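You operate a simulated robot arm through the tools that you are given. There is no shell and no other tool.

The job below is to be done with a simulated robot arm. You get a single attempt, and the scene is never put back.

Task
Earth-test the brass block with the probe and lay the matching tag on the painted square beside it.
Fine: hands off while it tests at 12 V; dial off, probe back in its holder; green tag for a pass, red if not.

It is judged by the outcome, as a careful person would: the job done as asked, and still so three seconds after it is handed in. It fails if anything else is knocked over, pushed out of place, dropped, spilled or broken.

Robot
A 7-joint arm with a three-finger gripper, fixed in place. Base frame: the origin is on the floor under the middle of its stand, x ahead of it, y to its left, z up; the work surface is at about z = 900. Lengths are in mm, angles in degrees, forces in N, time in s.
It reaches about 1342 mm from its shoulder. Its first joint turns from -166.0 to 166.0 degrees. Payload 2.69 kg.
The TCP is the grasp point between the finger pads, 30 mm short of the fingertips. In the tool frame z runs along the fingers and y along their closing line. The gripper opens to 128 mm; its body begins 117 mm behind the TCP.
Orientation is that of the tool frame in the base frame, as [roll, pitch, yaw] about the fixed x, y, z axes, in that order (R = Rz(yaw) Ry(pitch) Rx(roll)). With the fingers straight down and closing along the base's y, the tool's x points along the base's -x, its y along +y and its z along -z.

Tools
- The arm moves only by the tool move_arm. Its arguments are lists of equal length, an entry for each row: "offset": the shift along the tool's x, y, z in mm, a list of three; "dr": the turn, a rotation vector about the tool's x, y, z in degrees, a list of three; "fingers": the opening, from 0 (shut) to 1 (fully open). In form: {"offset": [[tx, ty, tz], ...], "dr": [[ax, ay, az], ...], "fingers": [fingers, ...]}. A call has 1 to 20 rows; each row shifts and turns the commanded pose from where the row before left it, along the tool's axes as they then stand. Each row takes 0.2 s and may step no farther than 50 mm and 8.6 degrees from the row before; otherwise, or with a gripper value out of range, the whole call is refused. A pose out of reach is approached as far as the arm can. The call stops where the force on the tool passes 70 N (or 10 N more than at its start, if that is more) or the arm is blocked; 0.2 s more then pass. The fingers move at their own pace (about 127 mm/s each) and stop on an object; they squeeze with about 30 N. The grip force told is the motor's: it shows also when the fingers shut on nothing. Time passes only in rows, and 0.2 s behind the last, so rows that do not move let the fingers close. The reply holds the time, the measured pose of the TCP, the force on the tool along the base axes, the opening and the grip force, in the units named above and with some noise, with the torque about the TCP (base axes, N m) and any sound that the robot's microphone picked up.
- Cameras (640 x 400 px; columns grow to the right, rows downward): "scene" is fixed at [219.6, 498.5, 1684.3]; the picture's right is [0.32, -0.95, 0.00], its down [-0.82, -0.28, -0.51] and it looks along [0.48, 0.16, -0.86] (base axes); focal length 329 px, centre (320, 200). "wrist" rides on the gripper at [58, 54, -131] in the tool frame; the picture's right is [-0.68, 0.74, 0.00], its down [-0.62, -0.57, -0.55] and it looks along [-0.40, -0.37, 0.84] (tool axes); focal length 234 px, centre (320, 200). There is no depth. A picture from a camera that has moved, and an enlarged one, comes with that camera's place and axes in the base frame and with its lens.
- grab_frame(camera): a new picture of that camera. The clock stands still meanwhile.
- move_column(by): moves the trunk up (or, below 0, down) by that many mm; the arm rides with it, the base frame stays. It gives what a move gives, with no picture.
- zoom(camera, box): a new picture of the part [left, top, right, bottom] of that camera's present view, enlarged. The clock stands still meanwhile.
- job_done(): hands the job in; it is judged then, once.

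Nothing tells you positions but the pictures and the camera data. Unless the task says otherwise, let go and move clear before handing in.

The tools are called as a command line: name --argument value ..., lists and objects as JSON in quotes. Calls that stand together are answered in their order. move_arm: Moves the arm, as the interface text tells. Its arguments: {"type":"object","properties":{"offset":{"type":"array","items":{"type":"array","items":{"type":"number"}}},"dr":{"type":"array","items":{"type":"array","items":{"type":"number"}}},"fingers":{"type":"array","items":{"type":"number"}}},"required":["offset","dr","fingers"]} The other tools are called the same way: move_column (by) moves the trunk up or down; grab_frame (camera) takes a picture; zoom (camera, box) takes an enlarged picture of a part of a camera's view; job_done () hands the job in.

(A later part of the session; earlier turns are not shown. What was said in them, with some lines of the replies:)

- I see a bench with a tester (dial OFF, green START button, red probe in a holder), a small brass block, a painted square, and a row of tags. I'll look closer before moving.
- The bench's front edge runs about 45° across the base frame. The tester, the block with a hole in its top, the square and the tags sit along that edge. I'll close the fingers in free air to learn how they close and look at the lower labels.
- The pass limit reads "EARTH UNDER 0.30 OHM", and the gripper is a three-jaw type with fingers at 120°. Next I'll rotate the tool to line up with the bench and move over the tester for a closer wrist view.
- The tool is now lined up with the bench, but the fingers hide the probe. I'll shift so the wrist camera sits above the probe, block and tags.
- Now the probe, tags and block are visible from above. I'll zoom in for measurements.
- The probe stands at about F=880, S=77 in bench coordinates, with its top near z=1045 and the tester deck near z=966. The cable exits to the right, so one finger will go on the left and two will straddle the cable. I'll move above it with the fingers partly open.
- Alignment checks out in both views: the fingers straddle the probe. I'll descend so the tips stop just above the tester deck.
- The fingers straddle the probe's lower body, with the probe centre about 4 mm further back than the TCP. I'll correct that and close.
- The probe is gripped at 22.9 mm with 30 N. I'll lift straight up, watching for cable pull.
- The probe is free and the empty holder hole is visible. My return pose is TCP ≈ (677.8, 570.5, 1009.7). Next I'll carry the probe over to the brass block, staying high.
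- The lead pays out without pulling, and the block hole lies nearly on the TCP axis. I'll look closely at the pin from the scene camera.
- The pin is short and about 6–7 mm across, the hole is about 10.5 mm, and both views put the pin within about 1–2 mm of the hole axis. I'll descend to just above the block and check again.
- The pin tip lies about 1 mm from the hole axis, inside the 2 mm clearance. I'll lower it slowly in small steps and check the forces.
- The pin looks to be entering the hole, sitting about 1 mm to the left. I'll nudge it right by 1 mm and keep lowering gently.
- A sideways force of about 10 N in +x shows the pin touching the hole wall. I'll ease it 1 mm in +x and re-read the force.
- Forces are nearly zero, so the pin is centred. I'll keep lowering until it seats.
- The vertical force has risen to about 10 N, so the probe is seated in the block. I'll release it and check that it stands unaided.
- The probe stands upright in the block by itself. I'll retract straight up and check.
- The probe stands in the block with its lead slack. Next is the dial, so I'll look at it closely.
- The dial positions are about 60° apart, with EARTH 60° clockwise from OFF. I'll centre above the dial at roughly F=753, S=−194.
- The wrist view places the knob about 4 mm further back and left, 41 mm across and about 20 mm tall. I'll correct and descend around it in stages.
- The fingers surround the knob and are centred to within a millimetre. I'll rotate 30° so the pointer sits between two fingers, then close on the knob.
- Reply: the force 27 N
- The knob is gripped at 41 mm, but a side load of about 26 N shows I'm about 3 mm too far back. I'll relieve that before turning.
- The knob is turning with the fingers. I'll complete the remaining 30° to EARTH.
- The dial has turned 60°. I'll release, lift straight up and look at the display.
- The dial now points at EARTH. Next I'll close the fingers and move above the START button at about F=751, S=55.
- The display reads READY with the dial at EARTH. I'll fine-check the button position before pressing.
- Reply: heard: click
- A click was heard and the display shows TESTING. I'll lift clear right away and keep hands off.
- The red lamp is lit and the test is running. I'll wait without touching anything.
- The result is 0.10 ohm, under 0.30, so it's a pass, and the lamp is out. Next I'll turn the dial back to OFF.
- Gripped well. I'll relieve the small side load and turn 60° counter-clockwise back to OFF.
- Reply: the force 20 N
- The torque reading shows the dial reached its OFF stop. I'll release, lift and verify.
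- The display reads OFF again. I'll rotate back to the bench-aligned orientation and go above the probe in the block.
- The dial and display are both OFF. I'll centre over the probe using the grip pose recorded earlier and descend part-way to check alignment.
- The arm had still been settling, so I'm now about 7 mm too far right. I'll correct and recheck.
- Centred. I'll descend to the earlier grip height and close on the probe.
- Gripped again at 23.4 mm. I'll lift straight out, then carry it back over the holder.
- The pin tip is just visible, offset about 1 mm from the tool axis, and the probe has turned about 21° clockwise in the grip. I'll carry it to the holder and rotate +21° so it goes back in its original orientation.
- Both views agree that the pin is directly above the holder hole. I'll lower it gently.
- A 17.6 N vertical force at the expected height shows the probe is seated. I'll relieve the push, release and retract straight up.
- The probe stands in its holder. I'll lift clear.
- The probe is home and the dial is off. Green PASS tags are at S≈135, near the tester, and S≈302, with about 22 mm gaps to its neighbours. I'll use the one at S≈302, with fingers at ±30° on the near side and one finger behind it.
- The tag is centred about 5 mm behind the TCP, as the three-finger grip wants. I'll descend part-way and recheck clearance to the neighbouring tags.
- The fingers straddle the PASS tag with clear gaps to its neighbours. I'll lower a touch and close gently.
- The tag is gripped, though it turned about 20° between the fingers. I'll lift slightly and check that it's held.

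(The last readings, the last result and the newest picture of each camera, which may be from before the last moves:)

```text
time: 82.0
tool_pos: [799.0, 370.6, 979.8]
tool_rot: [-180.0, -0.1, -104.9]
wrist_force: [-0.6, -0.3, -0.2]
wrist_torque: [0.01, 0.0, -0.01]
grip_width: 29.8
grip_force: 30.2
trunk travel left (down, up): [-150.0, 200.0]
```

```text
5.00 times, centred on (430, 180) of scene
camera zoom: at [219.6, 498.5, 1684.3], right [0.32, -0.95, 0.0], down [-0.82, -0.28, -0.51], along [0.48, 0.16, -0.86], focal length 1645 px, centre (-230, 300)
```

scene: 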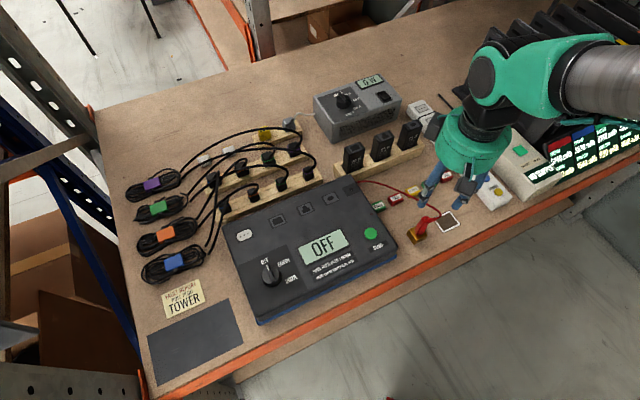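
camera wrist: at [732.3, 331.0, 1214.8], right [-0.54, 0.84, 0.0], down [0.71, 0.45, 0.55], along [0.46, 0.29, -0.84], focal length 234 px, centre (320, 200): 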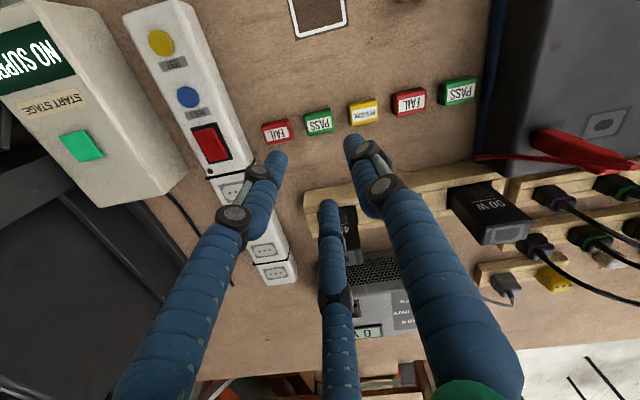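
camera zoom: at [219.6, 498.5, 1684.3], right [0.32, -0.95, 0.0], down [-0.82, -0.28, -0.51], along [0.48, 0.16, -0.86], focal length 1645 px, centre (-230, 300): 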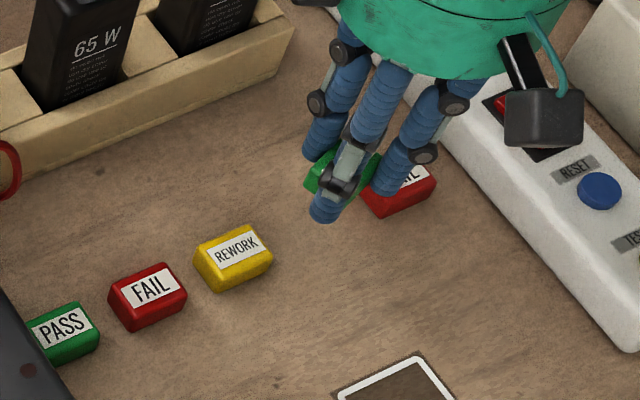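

The tag is held securely and its neighbours haven't moved. I'll rotate 20° to square it up, then carry it over the painted square.

move_arm --offset '[[0, 0, 0], [0, 0, 0], [0, 0, 0], [37.2, 16, 0], [37.2, 16, 0], [37.1, 15.9, 0], [0, 0, 0], [0, 0, 0], [0, 0, 0]]' --dr '[[0, 0, 6.67], [0, 0, 6.67], [0, 0, 6.67], [0, 0, 0], [0, 0, 0], [0, 0, 0], [0, 0, 0], [0, 0, 0], [0, 0, 0]]' --fingers '[0.1, 0.1, 0.1, 0.1, 0.1, 0.1, 0.1, 0.1, 0.1]'

zoom --camera "wrist" --box '[230, 70, 410, 230]'

zoom --camera "scene" --box '[390, 160, 500, 260]'

```text
time: 84.0
tool_pos: [699.3, 306.4, 981.0]
tool_rot: [180.0, 0.0, -125.0]
wrist_force: [0.0, -0.9, -0.6]
wrist_torque: [0.0, 0.0, 0.02]
grip_width: 29.3
grip_force: 29.9
trunk travel left (down, up): [-150.0, 200.0]
```

```text
2.50 times, centred on (320, 150) of wrist
camera zoom: at [621.7, 289.4, 1112.5], right [-0.22, 0.98, 0.0], down [0.82, 0.18, 0.55], along [0.54, 0.12, -0.84], focal length 585 px, centre (320, 325)
```

zoom: 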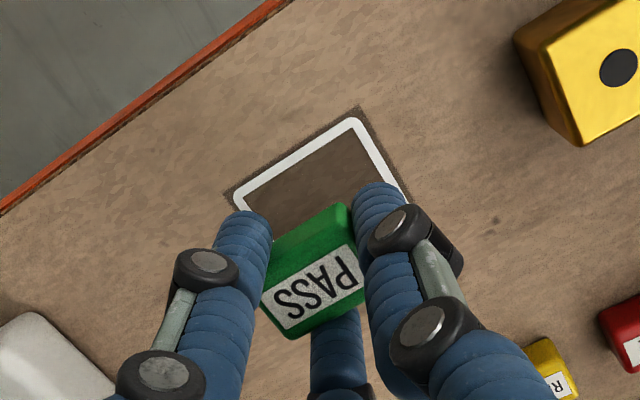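

```text
4.00 times, centred on (445, 210) of scene
camera zoom: at [219.6, 498.5, 1684.3], right [0.32, -0.95, 0.0], down [-0.82, -0.28, -0.51], along [0.48, 0.16, -0.86], focal length 1316 px, centre (-180, 160)
```

zoom: 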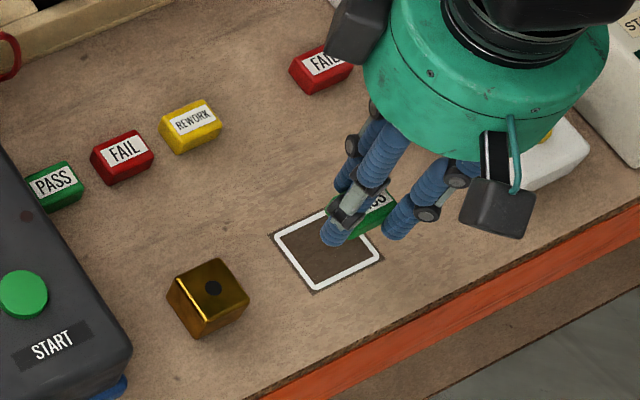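

Tag and square are aligned, and the tag is about 2.5 mm too far right. I'll correct that and lower it to just above the bench.

move_arm --offset '[[-0.4, 2.5, 0], [0, 0, 15], [0, 0, 12], [0, 0, 8], [0, 0, 0], [0, 0, 0]]' --dr '[[0, 0, 0], [0, 0, 0], [0, 0, 0], [0, 0, 0], [0, 0, 0], [0, 0, 0]]' --fingers '[0.1, 0.1, 0.1, 0.1, 0.1, 0.1]'

zoom --camera "wrist" --box '[230, 70, 410, 230]'

zoom --camera "scene" --box '[410, 180, 480, 240]'

```text
time: 85.4
tool_pos: [695.9, 308.0, 942.6]
tool_rot: [-180.0, 0.1, -125.0]
wrist_force: [-0.2, -0.1, -0.2]
wrist_torque: [-0.02, -0.02, 0.0]
grip_width: 29.0
grip_force: 29.9
trunk travel left (down, up): [-150.0, 200.0]
```

```text
2.50 times, centred on (320, 150) of wrist
camera zoom: at [617.8, 292.3, 1075.7], right [-0.22, 0.98, 0.0], down [0.82, 0.18, 0.55], along [0.54, 0.12, -0.84], focal length 585 px, centre (320, 325)
```

zoom: 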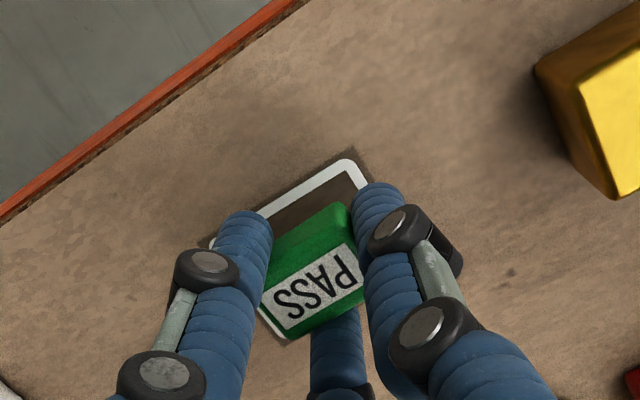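

```text
6.67 times, centred on (445, 210) of scene
camera zoom: at [219.6, 498.5, 1684.3], right [0.32, -0.95, 0.0], down [-0.82, -0.28, -0.51], along [0.48, 0.16, -0.86], focal length 2194 px, centre (-513, 133)
```

zoom: 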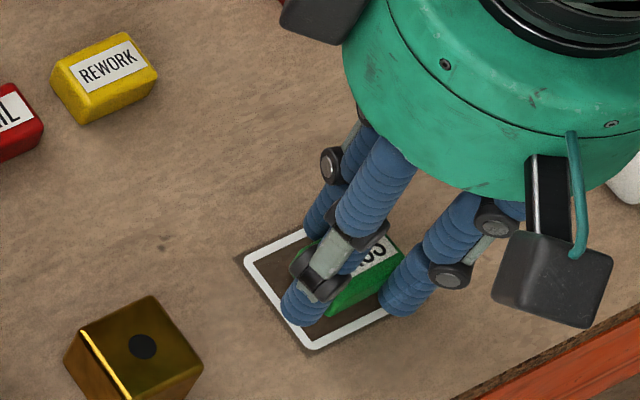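

move_arm --offset '[[0, -2.2, 0], [0, 0, 4], [0, 0, 3], [0, 0, 2], [0, 0, 0], [0, 0, 0]]' --dr '[[0, 0, 0], [0, 0, 0], [0, 0, 0], [0, 0, 0], [0, 0, 0], [0, 0, 0]]' --fingers '[0.1, 0.1, 0.1, 0.1, 0.1, 0.1]'

zoom --camera "wrist" --box '[230, 70, 410, 230]'

zoom --camera "scene" --box '[410, 180, 480, 240]'

```text
time: 86.8
tool_pos: [695.4, 306.2, 935.5]
tool_rot: [180.0, -0.1, -125.0]
wrist_force: [0.1, 0.0, 0.1]
wrist_torque: [0.01, -0.01, 0.0]
grip_width: 29.0
grip_force: 30.3
trunk travel left (down, up): [-150.0, 200.0]
```

```text
2.50 times, centred on (320, 150) of wrist
camera zoom: at [619.4, 290.9, 1067.7], right [-0.22, 0.98, 0.0], down [0.82, 0.18, 0.55], along [0.54, 0.12, -0.84], focal length 585 px, centre (320, 325)
```

zoom: 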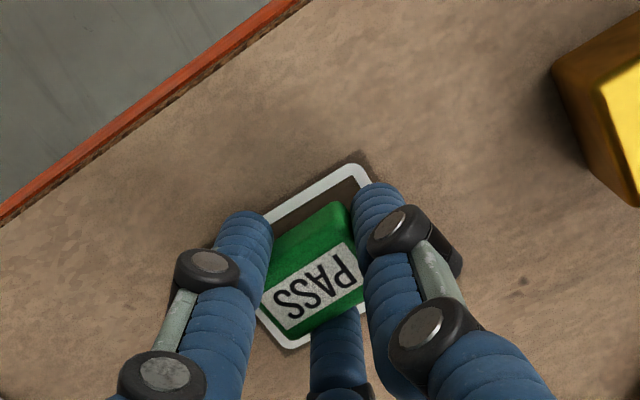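

```text
6.67 times, centred on (445, 210) of scene
camera zoom: at [219.6, 498.5, 1684.3], right [0.32, -0.95, 0.0], down [-0.82, -0.28, -0.51], along [0.48, 0.16, -0.86], focal length 2194 px, centre (-513, 133)
```

zoom: 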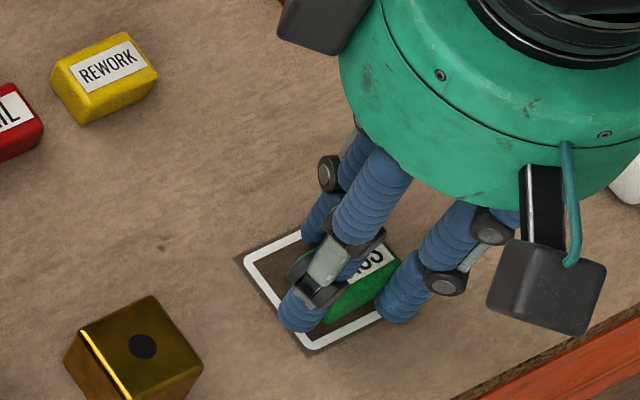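

move_arm --offset '[[0, 0, 1.5], [0, 0, 1.5], [0, 0, 0]]' --dr '[[0, 0, 0], [0, 0, 0], [0, 0, 0]]' --fingers '[0.1, 0.1, 0.1]'

```text
time: 87.6
tool_pos: [696.3, 306.2, 932.2]
tool_rot: [179.9, 0.0, -124.9]
wrist_force: [-0.2, -0.3, 0.5]
wrist_torque: [0.0, 0.01, 0.01]
grip_width: 28.7
grip_force: 29.9
trunk travel left (down, up): [-150.0, 200.0]
```

move_arm --offset '[[0, 0, 1], [0, 0, 0]]' --dr '[[0, 0, 0], [0, 0, 0]]' --fingers '[0.1, 0.1]'

zoom --camera "wrist" --box '[270, 110, 380, 220]'

```text
time: 88.2
tool_pos: [696.9, 306.7, 931.8]
tool_rot: [179.9, 0.0, -124.9]
wrist_force: [0.1, 1.0, 1.7]
wrist_torque: [-0.02, -0.01, 0.01]
grip_width: 28.7
grip_force: 29.4
trunk travel left (down, up): [-150.0, 200.0]
```

```text
3.64 times, centred on (325, 165) of wrist
camera zoom: at [619.6, 290.9, 1063.8], right [-0.22, 0.98, 0.0], down [0.82, 0.18, 0.55], along [0.54, 0.12, -0.84], focal length 852 px, centre (302, 327)
```

zoom: 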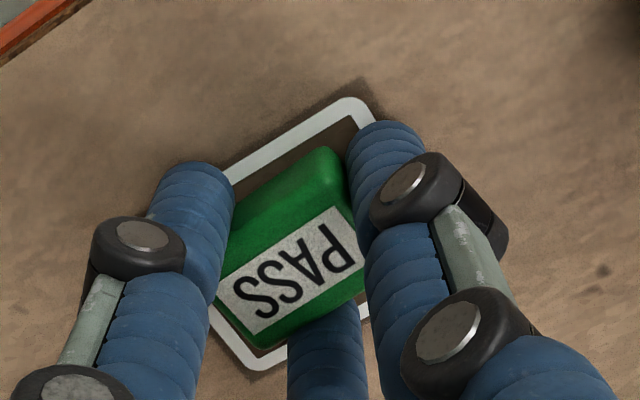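

move_arm --offset '[[0, 0, 0.8], [0, 0, 0]]' --dr '[[0, 0, 0], [0, 0, 0]]' --fingers '[0.1, 0.1]'

```text
time: 88.8
tool_pos: [696.6, 307.1, 931.2]
tool_rot: [179.9, 0.0, -125.1]
wrist_force: [1.5, 0.1, 6.8]
wrist_torque: [-0.05, -0.08, 0.01]
grip_width: 28.8
grip_force: 30.2
trunk travel left (down, up): [-150.0, 200.0]
```

The tag rests on the bench with 6.8 N contact. I'll open the fingers and lift straight up.

move_arm --offset '[[0, 0, -0.5], [0, 0, 0], [0, 0, 0], [0, 0, 0]]' --dr '[[0, 0, 0], [0, 0, 0], [0, 0, 0], [0, 0, 0]]' --fingers '[0.1, 0.25, 0.38, 0.38]'

zoom --camera "wrist" --box '[230, 70, 410, 230]'

```text
time: 89.8
tool_pos: [698.1, 306.2, 932.5]
tool_rot: [-180.0, 0.0, -125.0]
wrist_force: [0.8, -0.6, 0.2]
wrist_torque: [0.0, -0.04, 0.01]
grip_width: 48.8
grip_force: 0.0
trunk travel left (down, up): [-150.0, 200.0]
```

```text
2.50 times, centred on (320, 150) of wrist
camera zoom: at [619.7, 290.7, 1063.5], right [-0.22, 0.98, 0.0], down [0.82, 0.18, 0.55], along [0.54, 0.12, -0.84], focal length 585 px, centre (320, 325)
```

zoom: 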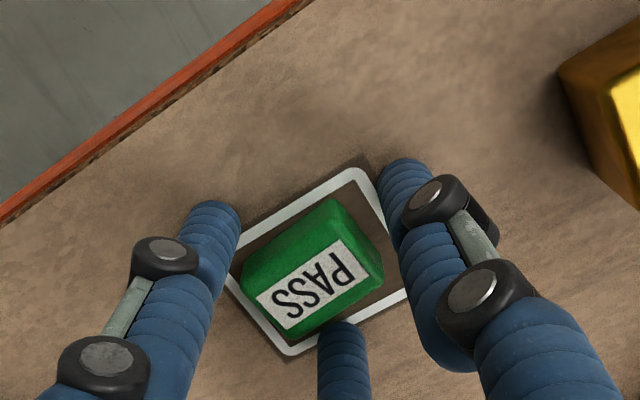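

The tag lies inside the painted square. I'll rise straight up and clear of the bench.

move_arm --offset '[[0, 0, -10], [0, 0, -20], [0, 0, -35], [0, 0, -45], [0, 0, -45], [0, 0, -45], [0, 0, -45], [0, 0, 0], [0, 0, 0]]' --dr '[[0, 0, 0], [0, 0, 0], [0, 0, 0], [0, 0, 0], [0, 0, 0], [0, 0, 0], [0, 0, 0], [0, 0, 0], [0, 0, 0]]' --fingers '[0.38, 0.38, 0.38, 0.38, 0.38, 0.38, 0.38, 0.38, 0.38]'

grab_frame --camera "scene"

zoom --camera "scene" --box '[330, 150, 490, 270]'

zoom --camera "wrist" --box '[200, 20, 440, 200]'

```text
time: 91.8
tool_pos: [693.5, 310.0, 1179.8]
tool_rot: [180.0, 0.0, -125.0]
wrist_force: [-0.2, 0.3, -0.1]
wrist_torque: [-0.02, 0.02, -0.01]
grip_width: 48.3
grip_force: 0.1
trunk travel left (down, up): [-150.0, 200.0]
```

```text
taken
```

scene: 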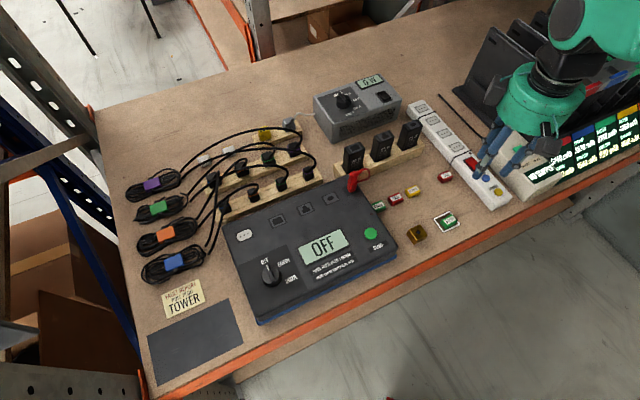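

```text
3.33 times, centred on (410, 210) of scene
camera zoom: at [219.6, 498.5, 1684.3], right [0.32, -0.95, 0.0], down [-0.82, -0.28, -0.51], along [0.48, 0.16, -0.86], focal length 1097 px, centre (20, 167)
```

zoom: 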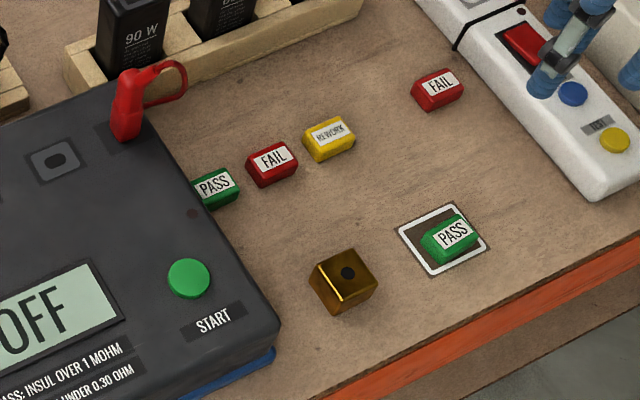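

```text
2.22 times, centred on (320, 110) of wrist
camera zoom: at [616.7, 294.1, 1311.7], right [-0.22, 0.98, 0.0], down [0.82, 0.18, 0.55], along [0.54, 0.12, -0.84], focal length 520 px, centre (320, 400)
```

zoom: 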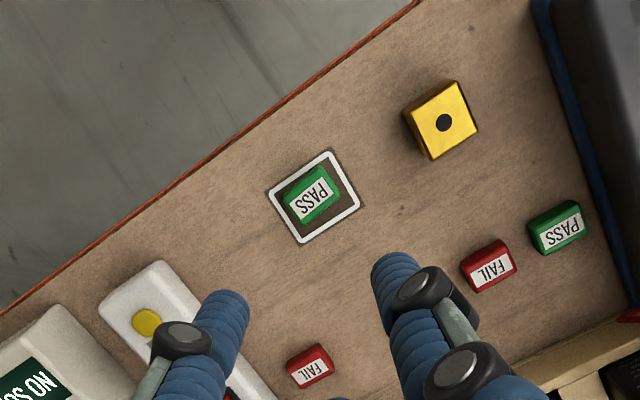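

zoom --camera "wrist" --box '[285, 75, 345, 140]'

zoom --camera "scene" --box '[425, 200, 465, 240]'

zoom --camera "scene" --box '[335, 160, 385, 200]'

zoom --camera "scene" --box '[220, 160, 420, 330]'

```text
6.15 times, centred on (315, 108) of wrist
camera zoom: at [616.7, 294.1, 1311.7], right [-0.22, 0.98, 0.0], down [0.82, 0.18, 0.55], along [0.54, 0.12, -0.84], focal length 1441 px, centre (351, 769)
```

zoom: 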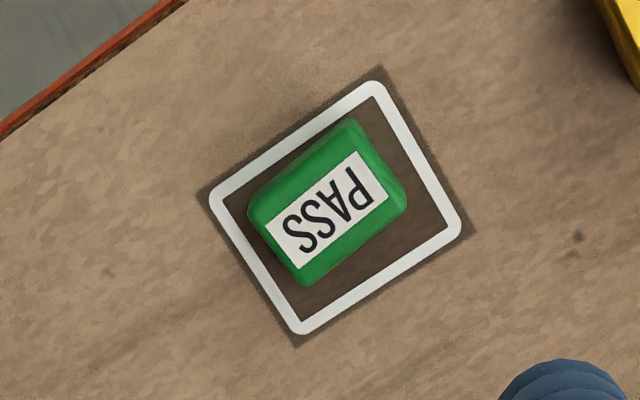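

```text
10.00 times, centred on (445, 220) of scene
camera zoom: at [219.6, 498.5, 1684.3], right [0.32, -0.95, 0.0], down [-0.82, -0.28, -0.51], along [0.48, 0.16, -0.86], focal length 3291 px, centre (-930, 0)
```

zoom: 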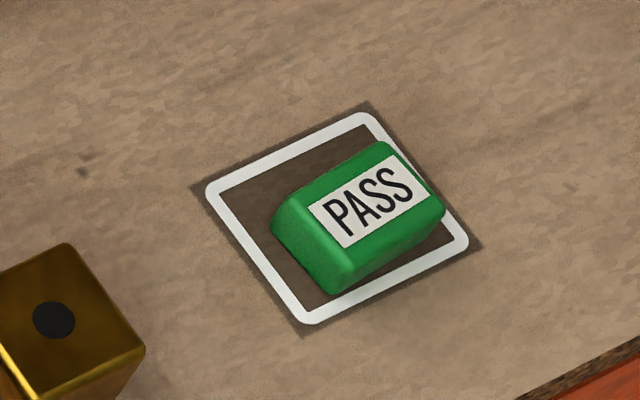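

```text
10.00 times, centred on (360, 180) of scene
camera zoom: at [219.6, 498.5, 1684.3], right [0.32, -0.95, 0.0], down [-0.82, -0.28, -0.51], along [0.48, 0.16, -0.86], focal length 3291 px, centre (-80, 400)
```

zoom: 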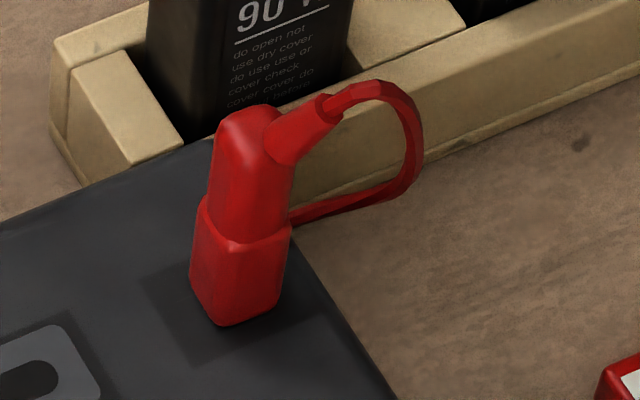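

```text
2.35 times, centred on (320, 245) of scene
camera zoom: at [219.6, 498.5, 1684.3], right [0.32, -0.95, 0.0], down [-0.82, -0.28, -0.51], along [0.48, 0.16, -0.86], focal length 774 px, centre (320, 94)
```

zoom: 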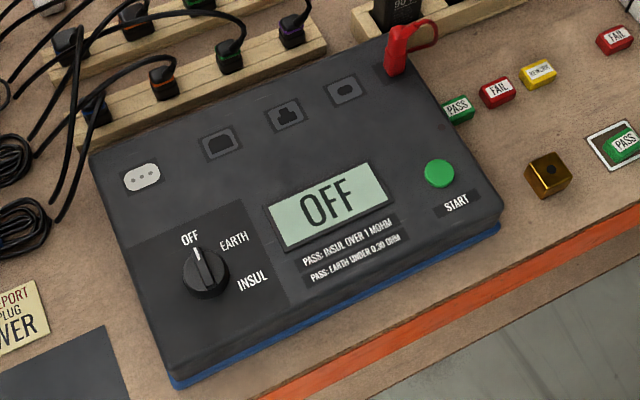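

The test read 0.10 ohm, a pass, and the green PASS tag lies inside the painted square. The dial and display read OFF, the probe is back upright in its holder, nothing else has moved and the arm is clear. I'm handing in.

job_done

```text
The job is handed in.
```

The brass block passed its earth test, reading 0.10 ohm against the 0.30 ohm limit. A green PASS tag now lies flat inside the painted square beside it.

- **Test:** The probe stood in the block's hole by itself. After pressing START I lifted the arm clear and kept hands off until the reading came up.
- **12 V:** The test was run on the EARTH setting. The tester showed no voltage, so I could not check that figure separately.
- **Tester:** The dial is back at OFF and the display reads OFF.
- **Probe:** It is back upright in its holder, facing the way it was found.
- **Tag:** I used the PASS tag between REWORK and the far FAIL tag. The other tags and the block did not move.

The arm was clear of the bench when I handed in.
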